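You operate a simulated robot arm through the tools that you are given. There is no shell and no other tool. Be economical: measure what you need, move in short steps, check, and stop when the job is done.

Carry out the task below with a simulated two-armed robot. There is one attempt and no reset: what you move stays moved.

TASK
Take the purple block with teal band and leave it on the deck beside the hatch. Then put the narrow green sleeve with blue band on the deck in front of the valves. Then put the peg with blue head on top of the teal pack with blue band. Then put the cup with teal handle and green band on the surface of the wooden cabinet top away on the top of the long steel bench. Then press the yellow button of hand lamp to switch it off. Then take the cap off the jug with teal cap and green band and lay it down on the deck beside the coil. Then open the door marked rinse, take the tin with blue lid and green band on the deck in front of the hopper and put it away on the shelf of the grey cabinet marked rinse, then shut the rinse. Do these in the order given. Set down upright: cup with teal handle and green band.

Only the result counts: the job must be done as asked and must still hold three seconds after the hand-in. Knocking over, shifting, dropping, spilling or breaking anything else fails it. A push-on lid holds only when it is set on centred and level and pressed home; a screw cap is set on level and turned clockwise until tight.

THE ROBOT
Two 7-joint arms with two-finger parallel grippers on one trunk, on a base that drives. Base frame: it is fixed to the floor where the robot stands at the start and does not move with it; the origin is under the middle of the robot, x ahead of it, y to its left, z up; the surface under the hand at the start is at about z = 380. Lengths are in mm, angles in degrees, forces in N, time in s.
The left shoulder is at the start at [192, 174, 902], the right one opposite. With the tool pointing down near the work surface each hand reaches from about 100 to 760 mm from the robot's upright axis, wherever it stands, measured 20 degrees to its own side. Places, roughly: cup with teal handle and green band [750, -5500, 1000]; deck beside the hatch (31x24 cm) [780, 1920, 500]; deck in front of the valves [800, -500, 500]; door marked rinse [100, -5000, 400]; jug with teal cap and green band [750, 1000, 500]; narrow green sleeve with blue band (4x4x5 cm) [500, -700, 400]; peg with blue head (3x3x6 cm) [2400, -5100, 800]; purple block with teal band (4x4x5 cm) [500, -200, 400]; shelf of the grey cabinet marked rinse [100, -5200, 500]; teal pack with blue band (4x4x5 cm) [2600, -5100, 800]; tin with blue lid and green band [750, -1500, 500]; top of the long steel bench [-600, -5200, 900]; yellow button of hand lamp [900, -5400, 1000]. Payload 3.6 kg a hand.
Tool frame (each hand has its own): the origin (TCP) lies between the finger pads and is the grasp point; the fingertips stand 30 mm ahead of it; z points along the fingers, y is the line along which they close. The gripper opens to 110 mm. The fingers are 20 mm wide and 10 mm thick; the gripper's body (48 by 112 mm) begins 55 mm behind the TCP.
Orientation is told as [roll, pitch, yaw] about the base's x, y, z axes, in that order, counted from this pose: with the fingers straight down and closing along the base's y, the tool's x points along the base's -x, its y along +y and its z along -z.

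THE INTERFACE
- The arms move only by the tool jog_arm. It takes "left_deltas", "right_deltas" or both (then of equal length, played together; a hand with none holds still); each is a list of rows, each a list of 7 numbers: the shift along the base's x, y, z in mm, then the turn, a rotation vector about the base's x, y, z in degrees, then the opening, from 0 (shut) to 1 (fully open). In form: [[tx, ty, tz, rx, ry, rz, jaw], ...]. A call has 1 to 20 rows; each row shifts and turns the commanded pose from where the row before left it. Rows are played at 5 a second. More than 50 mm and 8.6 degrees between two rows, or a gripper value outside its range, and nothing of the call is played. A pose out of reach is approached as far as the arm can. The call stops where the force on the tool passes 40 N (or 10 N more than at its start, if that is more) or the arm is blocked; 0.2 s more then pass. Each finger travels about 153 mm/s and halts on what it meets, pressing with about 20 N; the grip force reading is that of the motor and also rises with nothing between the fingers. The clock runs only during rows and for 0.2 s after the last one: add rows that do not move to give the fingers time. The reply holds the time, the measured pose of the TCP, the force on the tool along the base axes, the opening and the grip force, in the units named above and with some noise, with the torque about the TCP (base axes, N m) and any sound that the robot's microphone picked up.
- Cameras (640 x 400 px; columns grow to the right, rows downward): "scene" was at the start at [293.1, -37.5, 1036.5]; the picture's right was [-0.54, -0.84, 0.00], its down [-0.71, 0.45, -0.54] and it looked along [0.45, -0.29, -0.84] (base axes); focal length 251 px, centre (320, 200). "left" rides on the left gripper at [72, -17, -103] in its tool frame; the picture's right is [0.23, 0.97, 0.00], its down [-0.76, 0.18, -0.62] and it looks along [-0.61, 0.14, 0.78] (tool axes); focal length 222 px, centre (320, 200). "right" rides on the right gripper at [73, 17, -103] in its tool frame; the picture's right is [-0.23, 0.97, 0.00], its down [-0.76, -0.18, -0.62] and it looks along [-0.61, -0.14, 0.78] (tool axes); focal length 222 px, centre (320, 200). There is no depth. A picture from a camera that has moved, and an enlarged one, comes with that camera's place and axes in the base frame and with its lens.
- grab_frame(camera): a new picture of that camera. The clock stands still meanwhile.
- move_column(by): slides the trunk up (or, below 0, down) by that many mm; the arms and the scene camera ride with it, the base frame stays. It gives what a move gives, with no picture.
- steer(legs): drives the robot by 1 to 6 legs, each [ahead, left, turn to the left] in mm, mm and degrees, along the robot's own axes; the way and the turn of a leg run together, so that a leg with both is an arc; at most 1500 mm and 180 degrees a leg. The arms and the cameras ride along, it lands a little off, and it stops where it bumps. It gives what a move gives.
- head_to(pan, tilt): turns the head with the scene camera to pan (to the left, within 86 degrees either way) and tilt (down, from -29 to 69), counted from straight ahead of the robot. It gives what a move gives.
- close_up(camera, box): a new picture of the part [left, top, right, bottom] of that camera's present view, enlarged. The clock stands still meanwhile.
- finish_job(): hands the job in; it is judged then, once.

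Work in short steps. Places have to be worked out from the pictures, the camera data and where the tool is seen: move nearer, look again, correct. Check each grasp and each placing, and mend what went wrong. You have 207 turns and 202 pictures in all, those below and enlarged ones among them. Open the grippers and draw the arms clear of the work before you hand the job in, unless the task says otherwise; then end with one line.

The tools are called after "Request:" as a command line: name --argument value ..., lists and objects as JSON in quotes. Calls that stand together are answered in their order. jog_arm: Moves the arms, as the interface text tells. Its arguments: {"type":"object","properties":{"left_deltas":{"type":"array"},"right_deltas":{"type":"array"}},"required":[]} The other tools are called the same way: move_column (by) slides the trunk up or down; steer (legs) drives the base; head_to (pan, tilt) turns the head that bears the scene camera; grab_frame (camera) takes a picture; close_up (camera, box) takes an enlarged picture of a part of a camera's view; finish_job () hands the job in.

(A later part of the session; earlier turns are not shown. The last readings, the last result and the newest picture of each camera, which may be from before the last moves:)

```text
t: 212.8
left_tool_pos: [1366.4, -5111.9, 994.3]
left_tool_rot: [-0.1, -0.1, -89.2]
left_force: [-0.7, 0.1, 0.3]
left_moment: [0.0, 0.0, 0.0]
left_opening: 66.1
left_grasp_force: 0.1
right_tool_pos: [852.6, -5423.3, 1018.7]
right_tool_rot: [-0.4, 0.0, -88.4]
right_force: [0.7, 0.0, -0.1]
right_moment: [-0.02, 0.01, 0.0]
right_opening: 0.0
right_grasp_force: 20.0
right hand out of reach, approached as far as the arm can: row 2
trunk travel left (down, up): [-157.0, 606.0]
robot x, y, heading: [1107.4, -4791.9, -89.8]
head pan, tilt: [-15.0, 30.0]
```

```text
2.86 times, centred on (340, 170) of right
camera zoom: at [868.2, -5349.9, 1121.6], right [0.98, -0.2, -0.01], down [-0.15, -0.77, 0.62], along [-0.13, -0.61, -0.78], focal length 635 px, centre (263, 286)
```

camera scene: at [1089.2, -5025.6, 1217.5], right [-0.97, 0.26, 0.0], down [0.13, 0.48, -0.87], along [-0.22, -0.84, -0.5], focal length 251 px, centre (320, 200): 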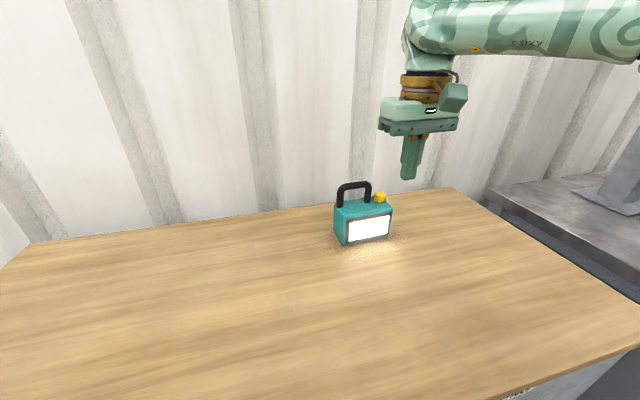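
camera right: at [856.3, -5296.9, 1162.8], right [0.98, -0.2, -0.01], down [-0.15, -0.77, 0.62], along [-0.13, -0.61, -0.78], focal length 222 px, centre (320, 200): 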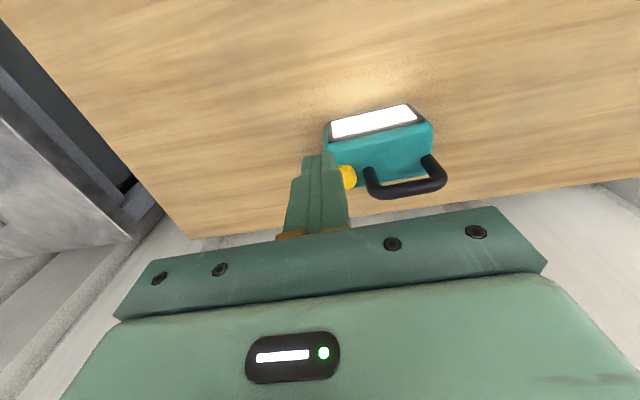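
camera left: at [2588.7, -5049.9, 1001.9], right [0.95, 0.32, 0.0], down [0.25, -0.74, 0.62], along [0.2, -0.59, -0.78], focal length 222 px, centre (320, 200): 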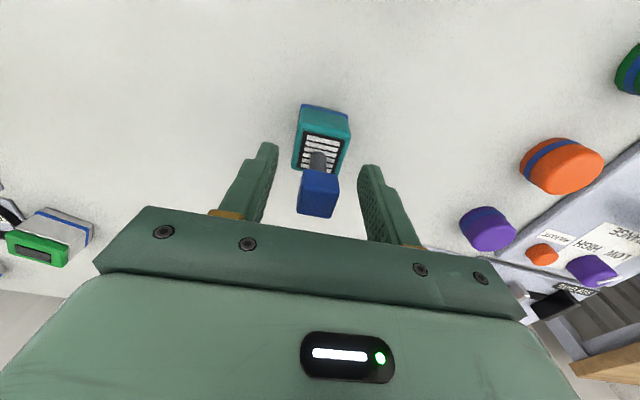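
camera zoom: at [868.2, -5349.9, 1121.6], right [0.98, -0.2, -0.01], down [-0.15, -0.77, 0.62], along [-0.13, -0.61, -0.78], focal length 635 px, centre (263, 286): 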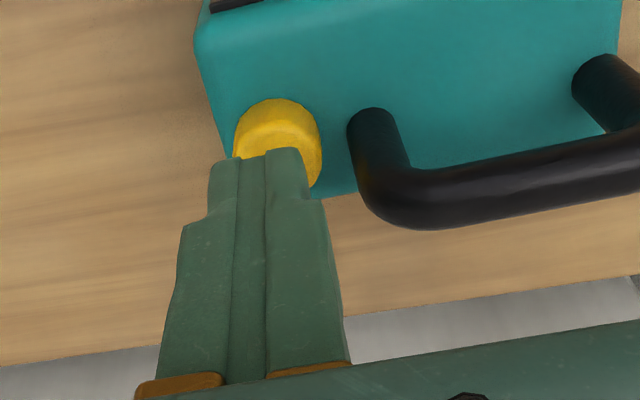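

Nearly over it; +4 in x and press down slowly.

Request:
jog_arm --right_deltas '[[4, 2, -4, 0, 0, 0, 0], [0, 0, -3, 0, 0, 0, 0], [0, 0, -2, 0, 0, 0, 0], [0, 0, -2, 0, 0, 0, 0], [0, 0, 0, 0, 0, 0, 0]]'

Request:
close_up --camera "scene" --box '[310, 130, 470, 250]'

```text
t: 214.1
left_tool_pos: [1367.7, -5111.8, 993.9]
left_tool_rot: [0.0, 0.0, -89.1]
left_force: [0.2, -0.2, 0.5]
left_moment: [0.02, -0.03, 0.03]
left_opening: 65.9
left_grasp_force: 0.1
right_tool_pos: [857.1, -5421.1, 1008.4]
right_tool_rot: [-0.4, -0.1, -88.5]
right_force: [-0.2, 0.5, 0.7]
right_moment: [0.02, 0.0, 0.03]
right_opening: 0.0
right_grasp_force: 20.3
trunk travel left (down, up): [-157.0, 606.0]
robot x, y, heading: [1108.9, -4787.0, -89.7]
head pan, tilt: [-15.0, 30.0]
```

```text
3.33 times, centred on (390, 190) of scene
camera zoom: at [1089.4, -5026.1, 1217.4], right [-0.97, 0.26, 0.0], down [0.13, 0.48, -0.87], along [-0.22, -0.84, -0.5], focal length 837 px, centre (87, 233)
```

zoom: 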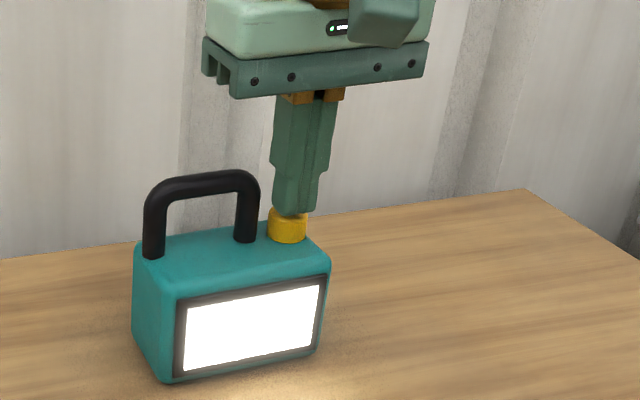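

Right above the button. Press in 1.5 mm rows, then look.

Request:
jog_arm --right_deltas '[[0, 0, -1.5, 0, 0, 0, 0], [0, 0, -1.5, 0, 0, 0, 0], [0, 0, -1.5, 0, 0, 0, 0], [0, 0, 0, 0, 0, 0, 0]]'

Request:
close_up --camera "scene" --box '[310, 130, 470, 250]'

```text
t: 215.1
left_tool_pos: [1368.6, -5111.7, 993.2]
left_tool_rot: [0.0, -0.1, -89.3]
left_force: [-0.6, -0.7, -0.1]
left_moment: [0.02, 0.0, -0.03]
left_opening: 65.9
left_grasp_force: 0.1
right_tool_pos: [856.8, -5420.0, 1002.2]
right_tool_rot: [-0.3, 0.1, -88.4]
right_force: [-0.4, -0.1, 0.0]
right_moment: [0.01, -0.03, -0.01]
right_opening: 0.0
right_grasp_force: 19.3
trunk travel left (down, up): [-157.0, 606.0]
robot x, y, heading: [1110.8, -4790.4, -89.8]
head pan, tilt: [-15.0, 30.0]
```

```text
3.33 times, centred on (390, 190) of scene
camera zoom: at [1089.4, -5026.1, 1217.4], right [-0.97, 0.26, 0.0], down [0.13, 0.48, -0.87], along [-0.22, -0.84, -0.5], focal length 837 px, centre (87, 233)
```

zoom: 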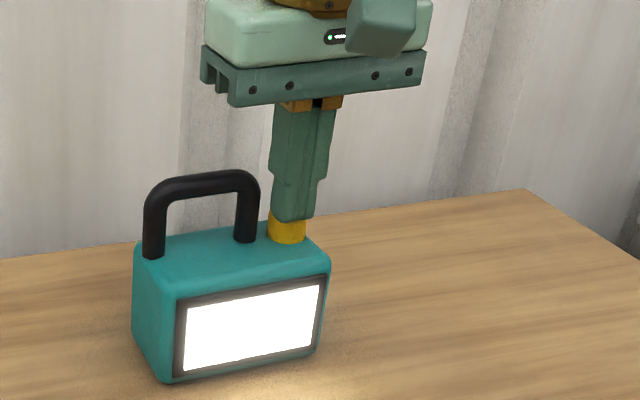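

No force yet although the tip overlaps the button in view; check from the hand camera.

Request:
close_up --camera "right" --box '[240, 100, 440, 240]'

```text
2.86 times, centred on (340, 170) of right
camera zoom: at [873.5, -5347.2, 1105.9], right [0.98, -0.2, -0.01], down [-0.15, -0.77, 0.62], along [-0.13, -0.61, -0.78], focal length 635 px, centre (263, 286)
```

zoom: 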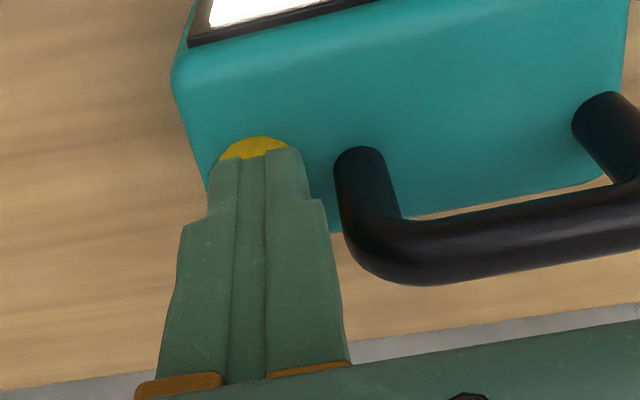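

The tip is right over the button. Continue pressing down in small rows.

Request:
jog_arm --right_deltas '[[0, 0, -1.5, 0, 0, 0, 0], [0, 0, -1.5, 0, 0, 0, 0], [0, 0, -1.5, 0, 0, 0, 0], [0, 0, 0, 0, 0, 0, 0]]'

Request:
close_up --camera "scene" --box '[310, 130, 470, 250]'

```text
t: 216.1
left_tool_pos: [1367.0, -5109.3, 995.0]
left_tool_rot: [-0.1, -0.2, -89.3]
left_force: [0.8, 0.8, -0.1]
left_moment: [-0.01, -0.01, -0.02]
left_opening: 66.2
left_grasp_force: 0.1
right_tool_pos: [857.7, -5421.2, 999.0]
right_tool_rot: [-0.3, 0.0, -88.3]
right_force: [-0.8, 0.8, 2.1]
right_moment: [0.01, 0.01, -0.02]
right_opening: 0.0
right_grasp_force: 19.7
trunk travel left (down, up): [-157.0, 606.0]
robot x, y, heading: [1107.3, -4788.2, -89.6]
head pan, tilt: [-15.0, 30.0]
```

```text
3.33 times, centred on (390, 190) of scene
camera zoom: at [1089.4, -5025.9, 1217.4], right [-0.97, 0.26, 0.0], down [0.13, 0.48, -0.87], along [-0.22, -0.84, -0.5], focal length 837 px, centre (87, 233)
```

zoom: 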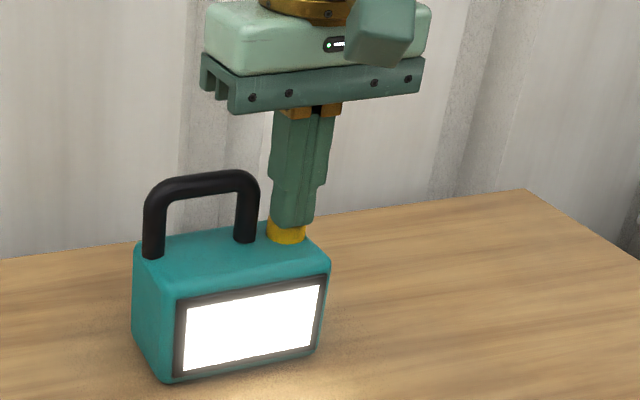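

Force 2 N now: contact. Press 3 mm more.

Request:
jog_arm --right_deltas '[[0, 0, -1, 0, 0, 0, 0], [0, 0, -1, 0, 0, 0, 0], [0, 0, -1, 0, 0, 0, 0], [0, 0, 0, 0, 0, 0, 0]]'

Request:
close_up --camera "scene" --box '[310, 130, 470, 250]'

```text
t: 217.1
left_tool_pos: [1367.2, -5109.9, 994.5]
left_tool_rot: [0.0, -0.1, -89.2]
left_force: [0.0, 0.1, 0.3]
left_moment: [0.03, -0.05, -0.02]
left_opening: 66.0
left_grasp_force: 0.1
right_tool_pos: [857.1, -5421.4, 996.3]
right_tool_rot: [-0.4, 0.0, -88.4]
right_force: [-0.5, 0.3, 3.5]
right_moment: [-0.04, 0.03, 0.0]
right_opening: 0.1
right_grasp_force: 19.7
trunk travel left (down, up): [-157.0, 606.0]
robot x, y, heading: [1112.6, -4785.9, -90.0]
head pan, tilt: [-15.0, 30.0]
heard: click
```

```text
3.33 times, centred on (390, 190) of scene
camera zoom: at [1089.6, -5026.0, 1217.4], right [-0.97, 0.26, 0.0], down [0.13, 0.48, -0.87], along [-0.22, -0.84, -0.5], focal length 837 px, centre (87, 233)
```

zoom: 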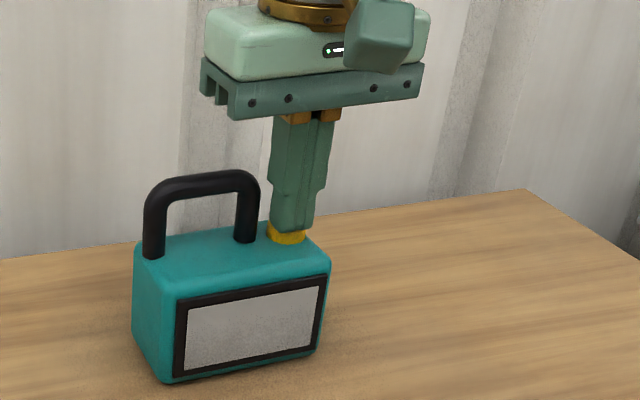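

Click heard and the lamp is off. Retract up, then drive back toward the jug: back, −x corridor, turn to heading 0.

Request:
jog_arm --right_deltas '[[0, 0, 10, 0, 0, 0, 0], [0, 0, 25, 0, 0, 0, 0], [0, 5, 25, 0, 0, 0, 0], [-10, 40, 10, 0, 0, 0, 0], [-10, 40, 0, 0, 0, 0, 0], [-10, 40, 0, 0, 0, 0, 0.5], [0, 0, 0, 0, 0, 0, 0.7]]'

Request:
steer --legs '[[-650, 0, 0], [0, -1270, 0], [0, 0, 90], [0, 1400, 0], [0, 1400, 0]]'

Request:
close_up --camera "scene" --box '[0, 0, 640, 400]'

```text
t: 218.7
left_tool_pos: [1367.1, -5111.2, 994.1]
left_tool_rot: [0.0, -0.2, -89.1]
left_force: [0.2, 0.3, 0.6]
left_moment: [-0.02, 0.0, -0.02]
left_opening: 65.9
left_grasp_force: 0.1
right_tool_pos: [819.4, -5295.8, 1063.1]
right_tool_rot: [-0.5, 0.0, -88.4]
right_force: [-0.1, 0.8, 0.2]
right_moment: [0.03, 0.02, 0.0]
right_opening: 76.9
right_grasp_force: 0.0
right hand out of reach, approached as far as the arm can: row 2, 3
trunk travel left (down, up): [-157.0, 606.0]
robot x, y, heading: [1114.4, -4790.4, -89.9]
head pan, tilt: [-15.0, 30.0]
```

```text
t: 245.3
left_tool_pos: [319.7, -1066.2, 994.0]
left_tool_rot: [0.0, -0.1, -2.5]
left_force: [-0.1, 0.5, 0.0]
left_moment: [0.0, 0.01, 0.02]
left_opening: 65.9
left_grasp_force: 0.1
right_tool_pos: [474.2, -1623.6, 1063.8]
right_tool_rot: [-0.3, 0.0, -1.6]
right_force: [0.0, -0.2, -0.2]
right_moment: [0.02, -0.02, 0.02]
right_opening: 77.1
right_grasp_force: 0.1
trunk travel left (down, up): [-157.0, 606.0]
robot x, y, heading: [-16.0, -1304.2, -3.0]
head pan, tilt: [-15.0, 30.0]
```

```text
1.00 times, centred on (320, 200) of scene (not enlarged: the box is as wide or as high as the picture)
camera zoom: at [221.8, -1339.0, 1217.4], right [-0.31, -0.95, 0.0], down [-0.48, 0.15, -0.87], along [0.82, -0.27, -0.5], focal length 251 px, centre (320, 200)
```

zoom: 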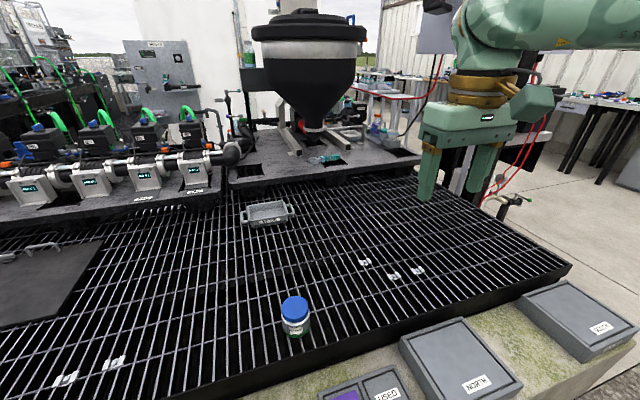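

Tin located near the hopper. Continue left to the jug (y≈1000), correcting heading.

Request:
steer --legs '[[-40, 0, 3], [0, 1150, 0], [0, 1150, 0]]'

Request:
head_to --pan 10 --tilt 45

Request:
grab_frame --camera "scene"

```text
t: 257.2
left_tool_pos: [298.9, 1269.3, 994.6]
left_tool_rot: [0.1, -0.2, 0.5]
left_force: [0.3, 0.1, 0.2]
left_moment: [-0.04, -0.01, 0.0]
left_opening: 65.9
left_grasp_force: 0.0
right_tool_pos: [479.2, 720.3, 1064.0]
right_tool_rot: [-0.4, 0.0, 1.2]
right_force: [0.1, -0.5, -0.5]
right_moment: [-0.02, -0.02, -0.01]
right_opening: 76.9
right_grasp_force: 0.0
trunk travel left (down, up): [-157.0, 606.0]
robot x, y, heading: [-27.6, 1014.1, -0.4]
head pan, tilt: [-15.0, 30.0]
```

```text
t: 258.1
left_tool_pos: [299.3, 1269.7, 995.3]
left_tool_rot: [0.1, -0.1, 0.5]
left_force: [-0.6, 0.1, -0.5]
left_moment: [-0.02, 0.03, 0.01]
left_opening: 66.0
left_grasp_force: 0.0
right_tool_pos: [479.2, 719.9, 1064.0]
right_tool_rot: [-0.3, 0.1, 1.2]
right_force: [-1.0, 0.1, 0.5]
right_moment: [0.01, 0.03, -0.01]
right_opening: 77.1
right_grasp_force: 0.0
trunk travel left (down, up): [-157.0, 606.0]
robot x, y, heading: [-28.0, 1013.1, -0.3]
head pan, tilt: [10.0, 45.0]
```

```text
118 pictures are left
camera scene: at [205.9, 1029.1, 1194.8], right [0.17, -0.99, 0.0], down [-0.7, -0.12, -0.71], along [0.7, 0.12, -0.71], focal length 251 px, centre (320, 200)
```

scene: 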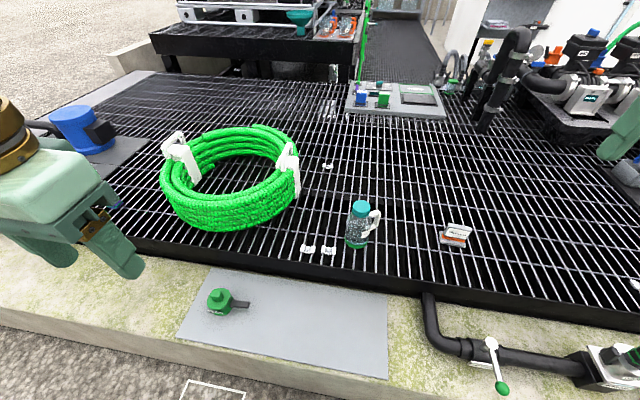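

Request:
close_up --camera "scene" --box '[320, 180, 420, 260]'

```text
5.00 times, centred on (370, 220) of scene
camera zoom: at [205.9, 1029.1, 1194.8], right [0.17, -0.99, 0.0], down [-0.7, -0.12, -0.71], along [0.7, 0.12, -0.71], focal length 1255 px, centre (70, 100)
```

zoom: 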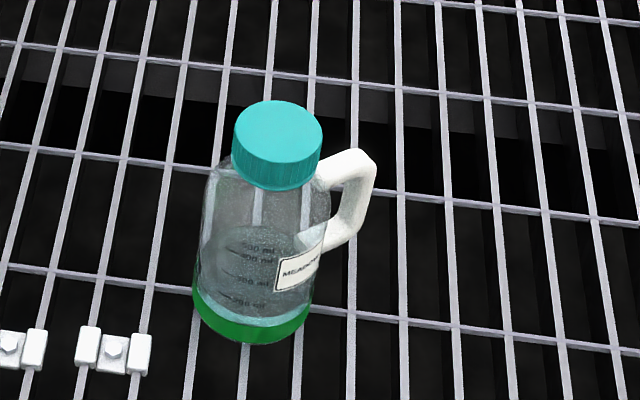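

Screw-type cap; jug at ≈[707,993], cap top z≈678, handle toward −y. I lower the trunk, and drive up to the curb with the jug in front of the left hand.

Request:
move_column --by -140

Request:
steer --legs '[[0, -110, 0.3], [110, 0, 0]]'

Request:
grab_frame --camera "scene"

```text
t: 259.8
left_tool_pos: [352.0, 1270.1, 812.9]
left_tool_rot: [0.1, 11.3, 0.4]
left_force: [0.0, -0.6, 0.7]
left_moment: [0.03, -0.04, 0.0]
left_opening: 66.0
left_grasp_force: 0.0
right_tool_pos: [532.1, 719.9, 861.2]
right_tool_rot: [-0.3, 9.5, 1.1]
right_force: [0.4, -0.1, 0.3]
right_moment: [0.01, 0.0, -0.02]
right_opening: 76.6
right_grasp_force: 0.0
trunk travel left (down, up): [-17.0, 746.0]
robot x, y, heading: [-28.6, 1014.6, -0.2]
head pan, tilt: [10.0, 45.0]
```

```text
t: 261.8
left_tool_pos: [462.5, 1160.8, 811.9]
left_tool_rot: [0.0, 11.4, 0.7]
left_force: [-0.4, -0.4, 0.4]
left_moment: [-0.02, -0.01, -0.05]
left_opening: 66.1
left_grasp_force: 0.0
right_tool_pos: [646.0, 612.4, 858.2]
right_tool_rot: [-0.2, 9.6, 1.5]
right_force: [0.2, 0.2, -0.9]
right_moment: [-0.03, 0.03, 0.01]
right_opening: 77.1
right_grasp_force: 0.1
trunk travel left (down, up): [-17.0, 746.0]
robot x, y, heading: [85.3, 905.9, 0.1]
head pan, tilt: [10.0, 45.0]
```

```text
116 pictures are left
camera scene: at [405.4, 920.5, 1043.8], right [0.17, -0.98, 0.0], down [-0.7, -0.12, -0.71], along [0.7, 0.12, -0.71], focal length 251 px, centre (320, 200)
```

scene: 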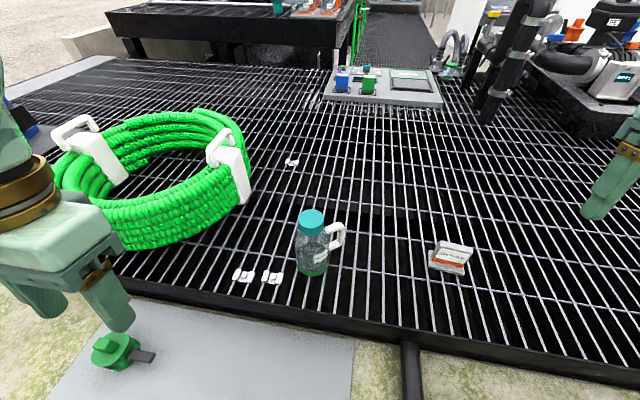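

Cap axis ≈ [717,991], top z≈676. Level the left hand and bring it above the cap.

Request:
jog_arm --left_deltas '[[20, -20, 0, 0, -5.7, 0, 0.7], [30, -22, 0, 0, -5.7, 0, 0.7], [35, -22, 0, 0, 0, 0, 0.7], [35, -22, 0, 0, 0, 0, 0.7], [35, -22, 0, 0, 0, 0, 0.7], [35, -22, 0, 0, 0, 0, 0.7], [35, -20, 0, 0, 0, 0, 0.7], [25, -20, 0, 0, 0, 0, 0.7], [0, 0, 0, 0, 0, 0, 0.7]]'

Request:
grab_frame --camera "left"

```text
t: 263.8
left_tool_pos: [713.2, 991.3, 809.3]
left_tool_rot: [0.0, 0.0, 0.7]
left_force: [-0.1, -0.7, 0.6]
left_moment: [0.03, -0.01, 0.01]
left_opening: 77.1
left_grasp_force: 0.0
right_tool_pos: [645.5, 612.3, 860.4]
right_tool_rot: [-0.2, 9.4, 1.5]
right_force: [0.0, -0.3, -0.4]
right_moment: [0.01, 0.0, 0.0]
right_opening: 76.8
right_grasp_force: 0.1
trunk travel left (down, up): [-17.0, 746.0]
robot x, y, heading: [87.3, 907.7, -0.0]
head pan, tilt: [10.0, 45.0]
```

```text
115 pictures are left
camera left: at [640.9, 973.5, 913.4], right [-0.24, 0.97, 0.0], down [0.76, 0.19, 0.62], along [0.6, 0.15, -0.78], focal length 222 px, centre (320, 200)
```

left: 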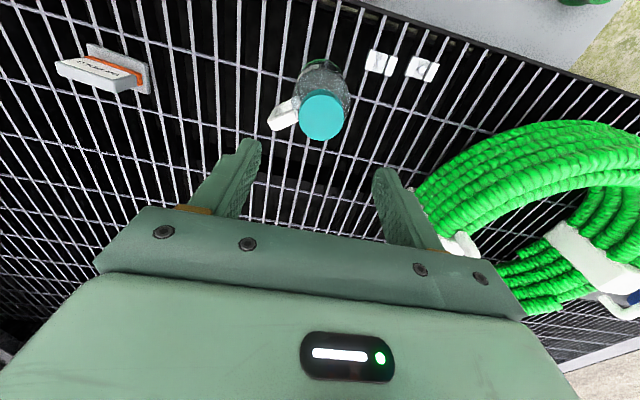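

Centred. Pre-rotate yaw by −34°, descend to TCP z≈674 and look.

Request:
jog_arm --left_deltas '[[0, 1, -30, 0, 0, -8.5, 0.7], [0, 1, -30, 0, 0, -8.5, 0.7], [1, 0, -30, 0, 0, -8.5, 0.7], [0, 0, -25, 0, 0, -8.5, 0.7], [0, 0, -18, 0, 0, 0, 0.7], [0, 0, 0, 0, 0, 0, 0.7]]'

Request:
grab_frame --camera "left"

Request:
close_up --camera "scene" --box '[250, 150, 410, 290]'

```text
t: 265.2
left_tool_pos: [712.2, 992.4, 677.6]
left_tool_rot: [0.0, 0.0, -33.5]
left_force: [-0.8, -0.9, -1.1]
left_moment: [0.03, -0.01, 0.02]
left_opening: 77.0
left_grasp_force: 0.1
right_tool_pos: [645.3, 611.5, 861.1]
right_tool_rot: [-0.2, 9.5, 1.5]
right_force: [0.2, 0.0, -0.4]
right_moment: [-0.03, -0.01, 0.0]
right_opening: 77.2
right_grasp_force: 0.1
trunk travel left (down, up): [-17.0, 746.0]
robot x, y, heading: [86.1, 906.6, 0.1]
head pan, tilt: [10.0, 45.0]
```

```text
114 pictures are left
camera left: at [642.2, 1018.9, 780.4], right [0.35, 0.94, 0.0], down [0.73, -0.27, 0.62], along [0.58, -0.22, -0.78], focal length 222 px, centre (320, 200)
```

left: 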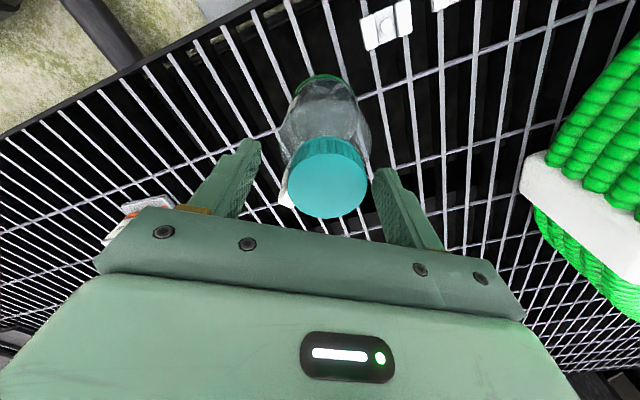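

```text
2.86 times, centred on (330, 220) of scene
camera zoom: at [404.7, 920.4, 1044.1], right [0.17, -0.98, 0.0], down [-0.7, -0.12, -0.71], along [0.7, 0.12, -0.71], focal length 717 px, centre (291, 143)
```

zoom: 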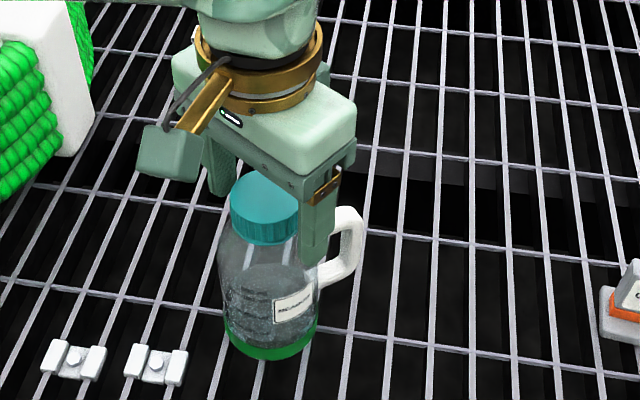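

The handle lies near azimuth 295°, so I'll work the strokes from yaw −85° to −15°. I raise 7 mm, recentre, and pre-rotate further.

Request:
jog_arm --left_deltas '[[0, 1, 8, 0, 0, -8.5, 0.7], [0, 1, 0, 0, 0, -8.5, 0.7], [0, 0, 0, 0, 0, -8.5, 0.7], [0, 0, 0, 0, 0, -8.5, 0.7], [0, 0, 0, 0, 0, -8.5, 0.7], [0, 0, 0, 0, 0, -8.5, 0.7], [0, 0, 0, 0, 0, 0, 0.7]]'

Request:
grab_frame --camera "left"

```text
t: 266.8
left_tool_pos: [713.5, 995.5, 685.0]
left_tool_rot: [-0.1, 0.0, -84.4]
left_force: [0.3, -1.1, -0.2]
left_moment: [0.0, 0.02, -0.02]
left_opening: 77.3
left_grasp_force: 0.1
right_tool_pos: [645.2, 611.7, 859.4]
right_tool_rot: [-0.2, 9.6, 1.5]
right_force: [0.5, 0.4, -0.1]
right_moment: [0.01, -0.01, 0.04]
right_opening: 76.8
right_grasp_force: 0.0
trunk travel left (down, up): [-17.0, 746.0]
robot x, y, heading: [85.3, 907.3, 0.0]
head pan, tilt: [10.0, 45.0]
```

```text
112 pictures are left
camera left: at [688.9, 1066.3, 789.6], right [0.95, 0.32, 0.0], down [0.25, -0.74, 0.62], along [0.2, -0.59, -0.78], focal length 222 px, centre (320, 200)
```

left: 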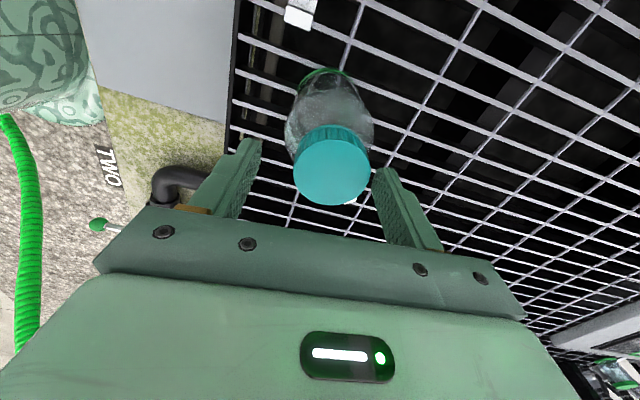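

Views converge on axis ≈ [717,998], top z≈667. Shift, lower 7 mm, and close on the cap.

Request:
jog_arm --left_deltas '[[3, 3, -7, 0, 0, 0, 0.7], [0, 0, 0, 0, 0, 0, 0.5], [0, 0, 0, 0, 0, 0, 0.35], [0, 0, 0, 0, 0, 0, 0.35], [0, 0, 0, 0, 0, 0, 0.35]]'

Request:
grab_frame --camera "left"

Request:
close_up --camera "scene" --box '[250, 150, 410, 290]'

```text
t: 268.0
left_tool_pos: [715.7, 997.9, 679.4]
left_tool_rot: [-0.1, 0.0, -84.3]
left_force: [-0.1, 0.5, -1.0]
left_moment: [0.0, -0.05, 0.01]
left_opening: 50.7
left_grasp_force: 20.4
right_tool_pos: [647.1, 611.2, 859.9]
right_tool_rot: [-0.2, 9.7, 1.5]
right_force: [-0.3, -0.1, -0.5]
right_moment: [0.02, 0.01, -0.01]
right_opening: 76.8
right_grasp_force: 0.1
trunk travel left (down, up): [-17.0, 746.0]
robot x, y, heading: [86.1, 908.0, -0.2]
head pan, tilt: [10.0, 45.0]
```

```text
111 pictures are left
camera left: at [691.8, 1068.9, 782.0], right [0.95, 0.32, 0.0], down [0.25, -0.74, 0.62], along [0.2, -0.59, -0.78], focal length 222 px, centre (320, 200)
```

left: 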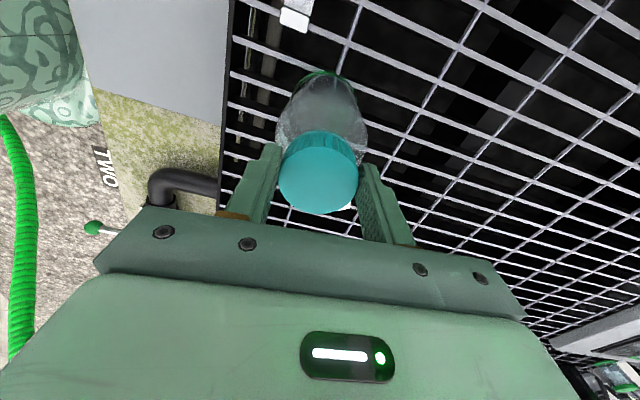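

```text
2.86 times, centred on (330, 220) of scene
camera zoom: at [404.8, 920.4, 1044.0], right [0.17, -0.98, 0.0], down [-0.7, -0.12, -0.71], along [0.7, 0.12, -0.71], focal length 717 px, centre (291, 143)
```

zoom: 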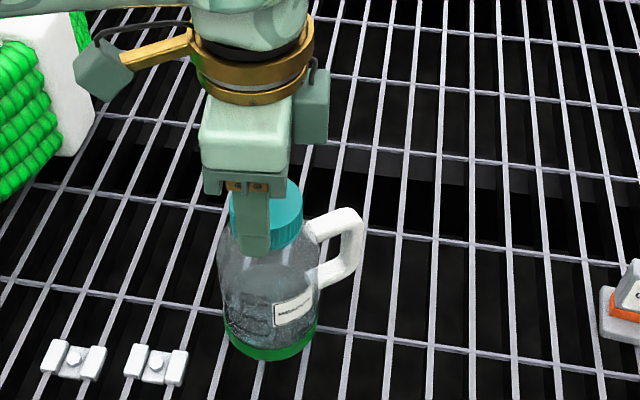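

Gripped at ~diameter. Test a counter-clockwise turn of 16° and see whether the jug follows.

Request:
jog_arm --left_deltas '[[0, 0, 0, 0, 0, 4, 0.35], [0, 0, 0, 0, 0, 4, 0.35], [0, 0, 0, 0, 0, 4, 0.35], [0, 0, 0, 0, 0, 4, 0.35]]'

Request:
close_up --camera "scene" --box '[250, 150, 410, 290]'

```text
t: 269.0
left_tool_pos: [717.2, 999.3, 679.0]
left_tool_rot: [-0.2, 0.1, -68.2]
left_force: [0.7, 0.0, -2.4]
left_moment: [0.01, 0.04, -0.01]
left_opening: 50.1
left_grasp_force: 20.2
right_tool_pos: [645.5, 611.6, 859.0]
right_tool_rot: [-0.2, 9.5, 1.5]
right_force: [-1.2, 0.3, -0.4]
right_moment: [0.0, 0.0, -0.01]
right_opening: 77.2
right_grasp_force: 0.1
trunk travel left (down, up): [-17.0, 746.0]
robot x, y, heading: [84.0, 906.1, -0.1]
head pan, tilt: [10.0, 45.0]
```

```text
2.86 times, centred on (330, 220) of scene
camera zoom: at [405.0, 920.4, 1044.0], right [0.17, -0.98, 0.0], down [-0.7, -0.12, -0.71], along [0.7, 0.12, -0.71], focal length 717 px, centre (291, 143)
```

zoom: 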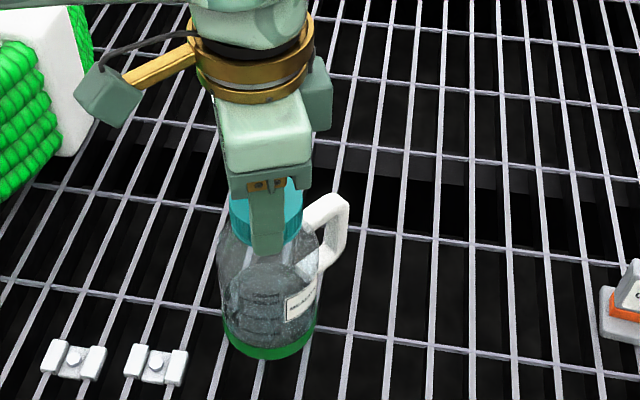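

The jug turned with the cap, so it must be held. I turn it back so the handle faces −y (azimuth ≈281°), and begin orienting the right hand (yaw +88°, then tilt 45° toward +y).

Request:
jog_arm --left_deltas '[[0, 0, 0, 0, 0, -5, 0.35], [0, 0, 0, 0, 0, -5, 0.35], [0, 0, 0, 0, 0, -5, 0.35], [0, 0, 0, 0, 0, -5, 0.35], [0, 0, 0, 0, 0, -5, 0.35], [0, 0, 0, 0, 0, -5, 0.35], [0, 0, 0, 0, 0, 0, 0.35], [0, 0, 0, 0, 0, 0, 0.35], [0, 0, 0, 0, 0, 0, 0.35], [0, 0, 0, 0, 0, 0, 0.35], [0, 0, 0, 0, 0, 0, 0.35], [0, 0, 0, 0, 0, 0, 0.35], [0, 0, 0, 0, 0, 0, 0.35]]' --right_deltas '[[0, 0, 0, 0, -5, 0, 0.7], [0, 0, 0, 0, -4.5, 0, 0.7], [0, 0, 0, 0, 0, 8.5, 0.7], [0, 0, 0, 0, 0, 8.5, 0.7], [0, 0, 0, 0, 0, 8.5, 0.7], [0, 0, 0, 0, 0, 8.5, 0.7], [0, 0, 0, 0, 0, 8.5, 0.7], [0, 0, 0, 0, 0, 8.5, 0.7], [0, 0, 0, 0, 0, 8.5, 0.7], [0, 0, 0, 0, 0, 8.5, 0.7], [0, 0, 0, 0, 0, 8.5, 0.7], [0, 0, 0, 0, 0, 8.5, 0.7], [0, 0, 0, 0, 0, 0, 0.7]]'

Request:
grab_frame --camera "scene"

```text
t: 271.8
left_tool_pos: [715.3, 997.8, 680.0]
left_tool_rot: [0.0, 0.0, -98.3]
left_force: [-0.2, -0.1, -2.2]
left_moment: [0.03, 0.02, 0.01]
left_opening: 49.8
left_grasp_force: 19.8
right_tool_pos: [644.8, 612.2, 859.4]
right_tool_rot: [-0.4, 0.0, 86.6]
right_force: [-0.1, 0.3, -0.7]
right_moment: [-0.02, -0.03, 0.02]
right_opening: 76.9
right_grasp_force: 0.1
trunk travel left (down, up): [-17.0, 746.0]
robot x, y, heading: [84.4, 903.9, 0.0]
head pan, tilt: [10.0, 45.0]
```

```text
108 pictures are left
camera scene: at [404.9, 920.5, 1044.0], right [0.17, -0.98, 0.0], down [-0.7, -0.12, -0.71], along [0.7, 0.12, -0.71], focal length 251 px, centre (320, 200)
```

scene: 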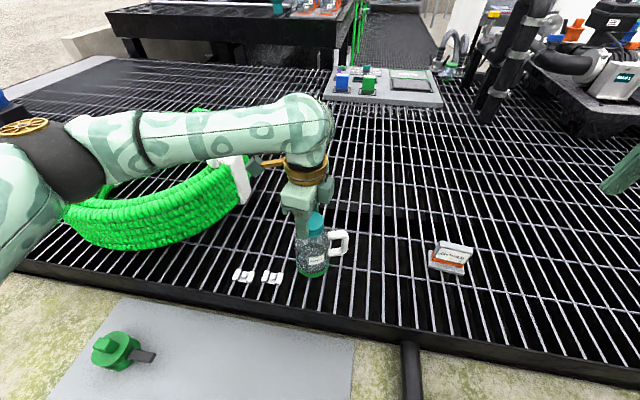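

Handle now points −y. Tilt the right hand 45° toward +y and bring it to a pre-grasp ≈[718,850,695].

Request:
jog_arm --right_deltas '[[9, 28, -18, 7.5, 0, 0, 0.7], [9, 28, -18, 7.5, 0, 0, 0.7], [9, 28, -18, 7.5, 0, 0, 0.7], [9, 28, -18, 7.5, 0, 0, 0.7], [9, 28, -18, 7.5, 0, 0, 0.7], [9, 28, -18, 7.5, 0, 0, 0.7], [9, 28, -18, 0, 0, 0, 0.7], [9, 28, -18, 0, 0, 0, 0.7], [0, 0, 0, 0, 0, 0, 0.7]]'

Request:
grab_frame --camera "scene"

Request:
grab_frame --camera "right"

```text
t: 273.8
left_tool_pos: [715.8, 998.6, 678.8]
left_tool_rot: [-0.1, 0.0, -98.3]
left_force: [0.6, 0.1, -2.9]
left_moment: [0.02, -0.01, -0.02]
left_opening: 49.5
left_grasp_force: 20.4
right_tool_pos: [717.5, 836.9, 714.5]
right_tool_rot: [3.2, -44.9, 84.9]
right_force: [-0.4, -0.1, 0.3]
right_moment: [0.01, 0.02, -0.02]
right_opening: 77.0
right_grasp_force: 0.1
trunk travel left (down, up): [-17.0, 746.0]
robot x, y, heading: [88.5, 905.4, -0.1]
head pan, tilt: [10.0, 45.0]
```

```text
107 pictures are left
camera scene: at [405.0, 920.5, 1044.0], right [0.17, -0.98, 0.0], down [-0.7, -0.12, -0.71], along [0.7, 0.12, -0.71], focal length 251 px, centre (320, 200)
```

scene: 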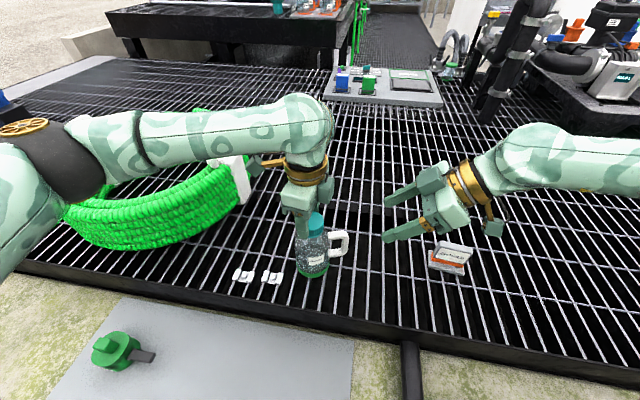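

```text
106 pictures are left
camera right: at [695.0, 713.4, 737.2], right [-0.96, 0.21, 0.2], down [0.22, 0.09, 0.97], along [0.18, 0.97, -0.13], focal length 222 px, centre (320, 200)
```

right: 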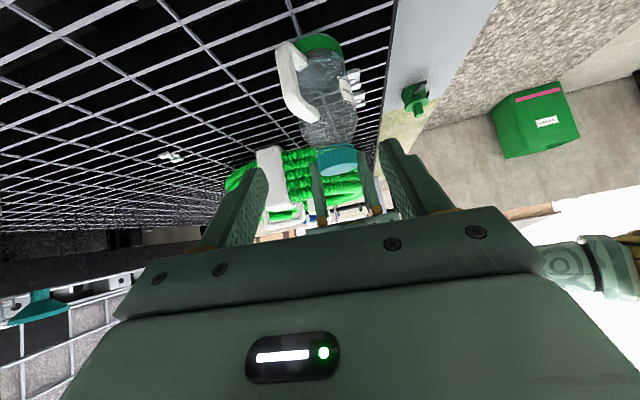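

Zoom on the handle from the right hand camera.

Request:
close_up --camera "right" --box '[250, 20, 400, 190]'

Request:
close_up --camera "scene" --box '[270, 170, 430, 290]'

```text
2.35 times, centred on (325, 105) of right
camera zoom: at [695.0, 713.4, 737.2], right [-0.96, 0.21, 0.2], down [0.22, 0.09, 0.97], along [0.18, 0.97, -0.13], focal length 523 px, centre (308, 424)
```

zoom: 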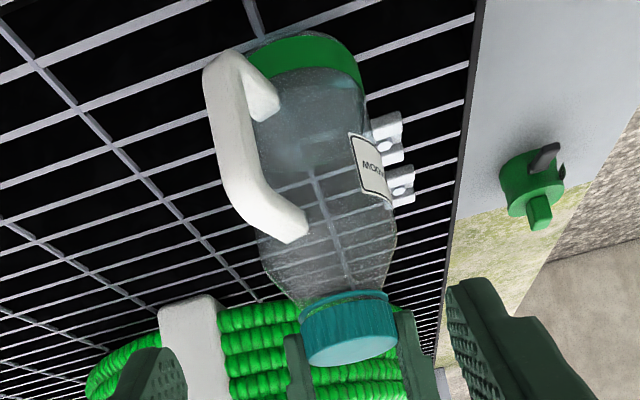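

```text
3.33 times, centred on (350, 230) of scene
camera zoom: at [405.0, 920.5, 1044.0], right [0.17, -0.98, 0.0], down [-0.7, -0.12, -0.71], along [0.7, 0.12, -0.71], focal length 837 px, centre (220, 100)
```

zoom: 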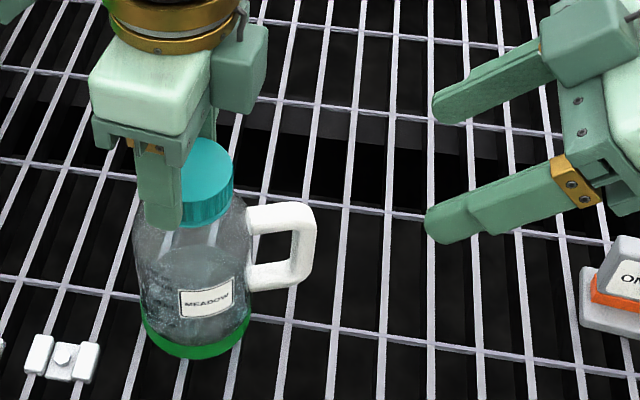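

Handle bar at ≈[743,922,574], azimuth 290°. Turn the jug −15° more with the left hand so it faces the right hand, then recheck.

Request:
jog_arm --left_deltas '[[0, 0, 0, 0, 0, -5, 0.35], [0, 0, 0, 0, 0, -5, 0.35], [0, 0, 0, 0, 0, -5, 0.35], [0, 0, 0, 0, 0, 0, 0.35]]' --right_deltas '[[0, 0, -13, 0, 0, 0, 0.7], [0, 0, -13, 0, 0, 0, 0.7], [2, 10, -20, 0, 0, 0, 0.7], [2, 10, -10, 0, 0, 0, 0.7]]'

Request:
close_up --camera "right" --box '[250, 20, 400, 190]'

Request:
close_up --camera "scene" --box '[270, 170, 430, 290]'

```text
t: 274.8
left_tool_pos: [716.3, 998.7, 679.7]
left_tool_rot: [-0.1, -0.1, -113.4]
left_force: [0.1, -0.4, -2.7]
left_moment: [0.02, -0.02, 0.0]
left_opening: 49.7
left_grasp_force: 19.7
right_tool_pos: [720.4, 857.1, 659.7]
right_tool_rot: [3.1, -44.9, 84.9]
right_force: [0.0, -0.8, 0.3]
right_moment: [0.02, 0.0, 0.0]
right_opening: 76.9
right_grasp_force: 0.0
trunk travel left (down, up): [-17.0, 746.0]
robot x, y, heading: [86.4, 905.5, 0.0]
head pan, tilt: [10.0, 45.0]
```

```text
2.35 times, centred on (325, 105) of right
camera zoom: at [698.9, 732.8, 682.0], right [-0.96, 0.21, 0.2], down [0.22, 0.09, 0.97], along [0.18, 0.97, -0.13], focal length 523 px, centre (308, 424)
```

zoom: 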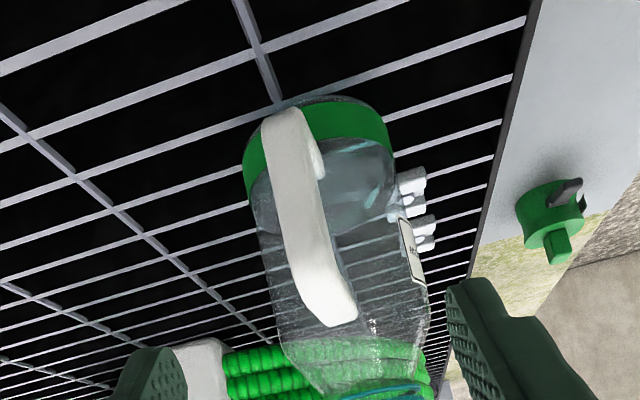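

```text
3.33 times, centred on (350, 230) of scene
camera zoom: at [405.1, 920.5, 1043.9], right [0.17, -0.98, 0.0], down [-0.7, -0.12, -0.71], along [0.7, 0.12, -0.71], focal length 837 px, centre (220, 100)
```

zoom: 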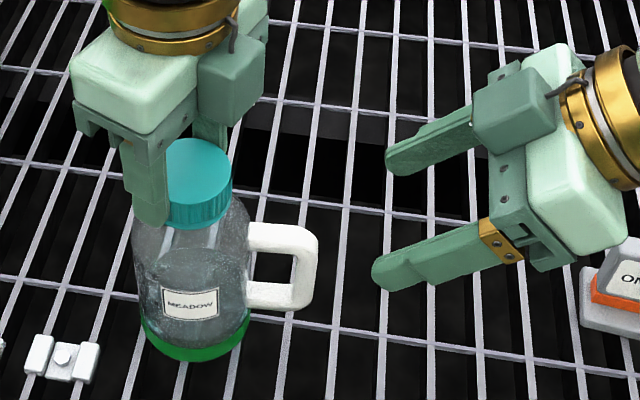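

Handle bar now at ≈[720,920,580], in line with the right hand. Advance diagonally to TCP ≈[721,920,592].

Request:
jog_arm --right_deltas '[[0, 16, -17, 0, 0, 0, 0.7], [0, 16, -17, 0, 0, 0, 0.7], [0, 16, -17, 0, 0, 0, 0.7], [0, 14, -16, 0, 0, 0, 0.7], [0, 0, 0, 0, 0, 0, 0.7]]'

Request:
close_up --camera "scene" --box '[270, 170, 430, 290]'

Request:
grab_frame --camera "right"

```text
t: 276.0
left_tool_pos: [716.5, 998.4, 678.3]
left_tool_rot: [-0.1, -0.2, -113.3]
left_force: [-0.4, -0.7, -2.4]
left_moment: [0.02, 0.01, 0.01]
left_opening: 49.2
left_grasp_force: 19.8
right_tool_pos: [695.7, 876.9, 608.9]
right_tool_rot: [3.3, -44.9, 85.0]
right_force: [0.7, 0.5, -0.2]
right_moment: [-0.01, -0.02, 0.01]
right_opening: 76.9
right_grasp_force: 0.0
right hand out of reach, approached as far as the arm can: row 2, 3, 4
trunk travel left (down, up): [-17.0, 746.0]
robot x, y, heading: [83.9, 905.6, -0.1]
head pan, tilt: [10.0, 45.0]
```

```text
3.33 times, centred on (350, 230) of scene
camera zoom: at [405.0, 920.5, 1044.0], right [0.17, -0.98, 0.0], down [-0.7, -0.12, -0.71], along [0.7, 0.12, -0.71], focal length 837 px, centre (220, 100)
```

zoom: 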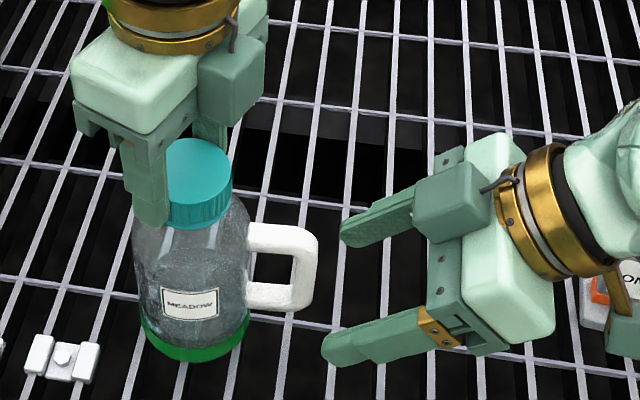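

```text
100 pictures are left
camera right: at [675.4, 754.3, 631.6], right [-0.96, 0.21, 0.2], down [0.22, 0.09, 0.97], along [0.18, 0.97, -0.13], focal length 222 px, centre (320, 200)
```

right: 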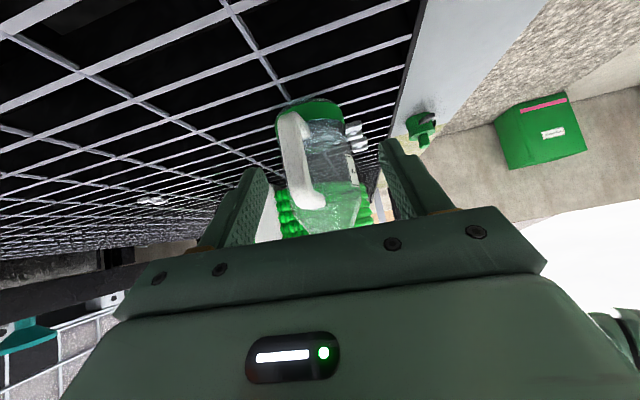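

The right arm can't get there with that heading. Better: turn the handle toward the robot's right (azimuth ≈235°) and approach from there. First back the right hand off; regrip the cap and rotate the jug −40°.

Request:
jog_arm --right_deltas '[[0, -20, 20, 0, 0, 0, 0.7], [0, -20, 25, 0, 0, 0, 0.7], [-15, 0, 15, 0, 0, -7, 0.7], [-15, 5, 0, 0, 0, -7, 0.7], [-15, 10, 0, 0, 0, -7, 0.7], [-10, 10, 0, 0, 0, -7, 0.7], [-5, 5, 0, 0, 0, -7, 0.7], [0, 0, 0, 0, 0, 0, 0.7], [0, 0, 0, 0, 0, 0, 0.7], [0, 0, 0, 0, 0, 0, 0.7], [0, 0, 0, 0, 0, 0, 0.7], [0, 0, 0, 0, 0, 0, 0.7], [0, 0, 0, 0, 0, 0, 0.7], [0, 0, 0, 0, 0, 0, 0.7], [0, 0, 0, 0, 0, 0, 0.7], [0, 0, 0, 0, 0, 0, 0.7], [0, 0, 0, 0, 0, 0, 0.7], [0, 0, 0, 0, 0, 0, 0.7], [0, 0, 0, 0, 0, 0, 0.7], [0, 0, 0, 0, 0, 0, 0.7]]' --left_deltas '[[0, 0, 0, 0, 0, 0, 0.55], [0, 0, 0, 0, 0, 0, 0.6], [0, 0, 0, 0, 0, 8, 0.6], [0, 0, 0, 0, 0, 8, 0.6], [0, 0, 0, 0, 0, 8, 0.6], [0, 0, 0, 0, 0, 8, 0.6], [0, 0, 0, 0, 0, 8, 0.6], [0, 0, 0, 0, 0, 8, 0.6], [0, 0, 0, 0, 0, 8, 0.6], [0, 0, 0, 0, 0, 8, 0.6], [0, 0, 0, 0, 0, 0, 0.45], [0, 0, 0, 0, 0, 0, 0.35], [0, 0, 0, 0, 0, 0, 0.35], [0, 0, 0, 0, 0, -7, 0.35], [0, 0, 0, 0, 0, -7, 0.35], [0, 0, 0, 0, 0, -7, 0.35], [0, 0, 0, 0, 0, -7, 0.35], [0, 0, 0, 0, 0, -7, 0.35], [0, 0, 0, 0, 0, -7, 0.35], [0, 0, 0, 0, 0, 0, 0.35]]'

Request:
grab_frame --camera "scene"

```text
t: 280.2
left_tool_pos: [714.8, 997.2, 679.3]
left_tool_rot: [-0.1, 0.1, -91.4]
left_force: [0.0, 0.2, 0.6]
left_moment: [0.05, 0.02, 0.01]
left_opening: 51.0
left_grasp_force: 20.3
right_tool_pos: [642.6, 862.1, 669.9]
right_tool_rot: [3.1, -43.7, 54.0]
right_force: [0.7, 0.3, -0.3]
right_moment: [0.06, 0.01, 0.02]
right_opening: 77.0
right_grasp_force: 0.1
right hand out of reach, approached as far as the arm can: row 5
trunk travel left (down, up): [-17.0, 746.0]
robot x, y, heading: [83.5, 903.3, 0.1]
head pan, tilt: [10.0, 45.0]
```

```text
99 pictures are left
camera scene: at [404.7, 920.5, 1044.1], right [0.17, -0.98, 0.0], down [-0.7, -0.12, -0.71], along [0.7, 0.12, -0.71], focal length 251 px, centre (320, 200)
```

scene: 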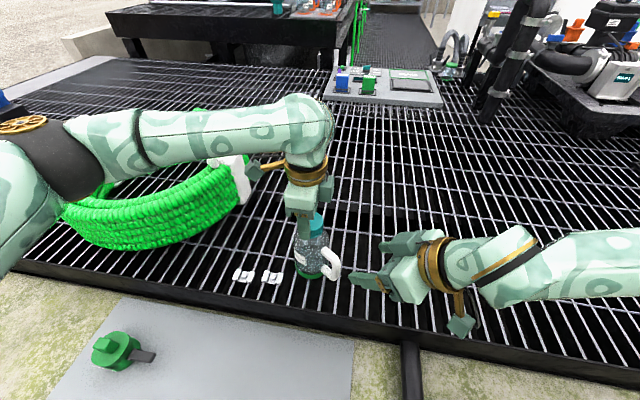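

Jug handle now points toward the robot/right. Locate it precisely.

Request:
close_up --camera "scene" --box '[270, 190, 430, 310]'

Request:
close_up --camera "right" --box '[220, 20, 440, 190]'

```text
3.33 times, centred on (350, 250) of scene
camera zoom: at [404.7, 920.5, 1044.1], right [0.17, -0.98, 0.0], down [-0.7, -0.12, -0.71], along [0.7, 0.12, -0.71], focal length 837 px, centre (220, 33)
```

zoom: 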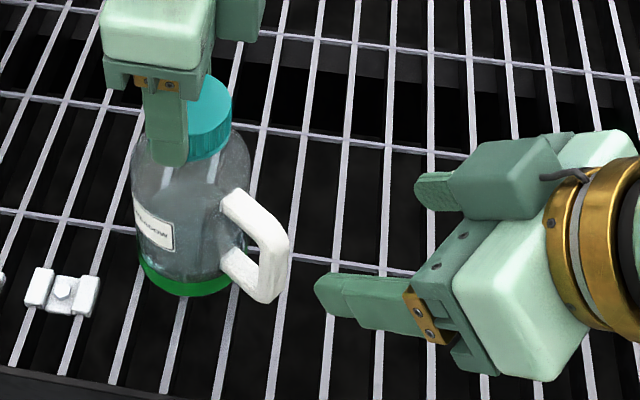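

```text
2.35 times, centred on (330, 105) of right
camera zoom: at [561.4, 768.7, 693.2], right [-0.71, 0.67, 0.2], down [0.25, -0.02, 0.97], along [0.66, 0.74, -0.15], focal length 523 px, centre (296, 424)
```

zoom: 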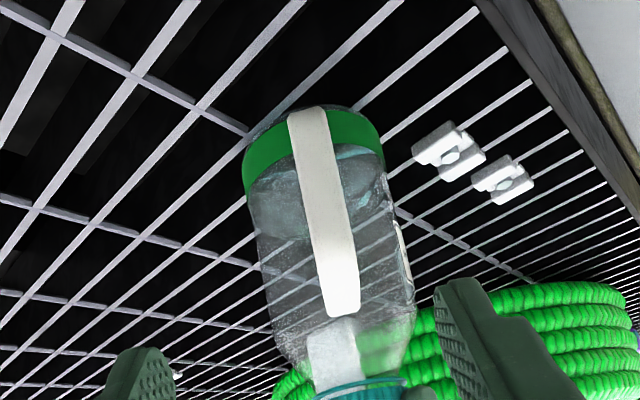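

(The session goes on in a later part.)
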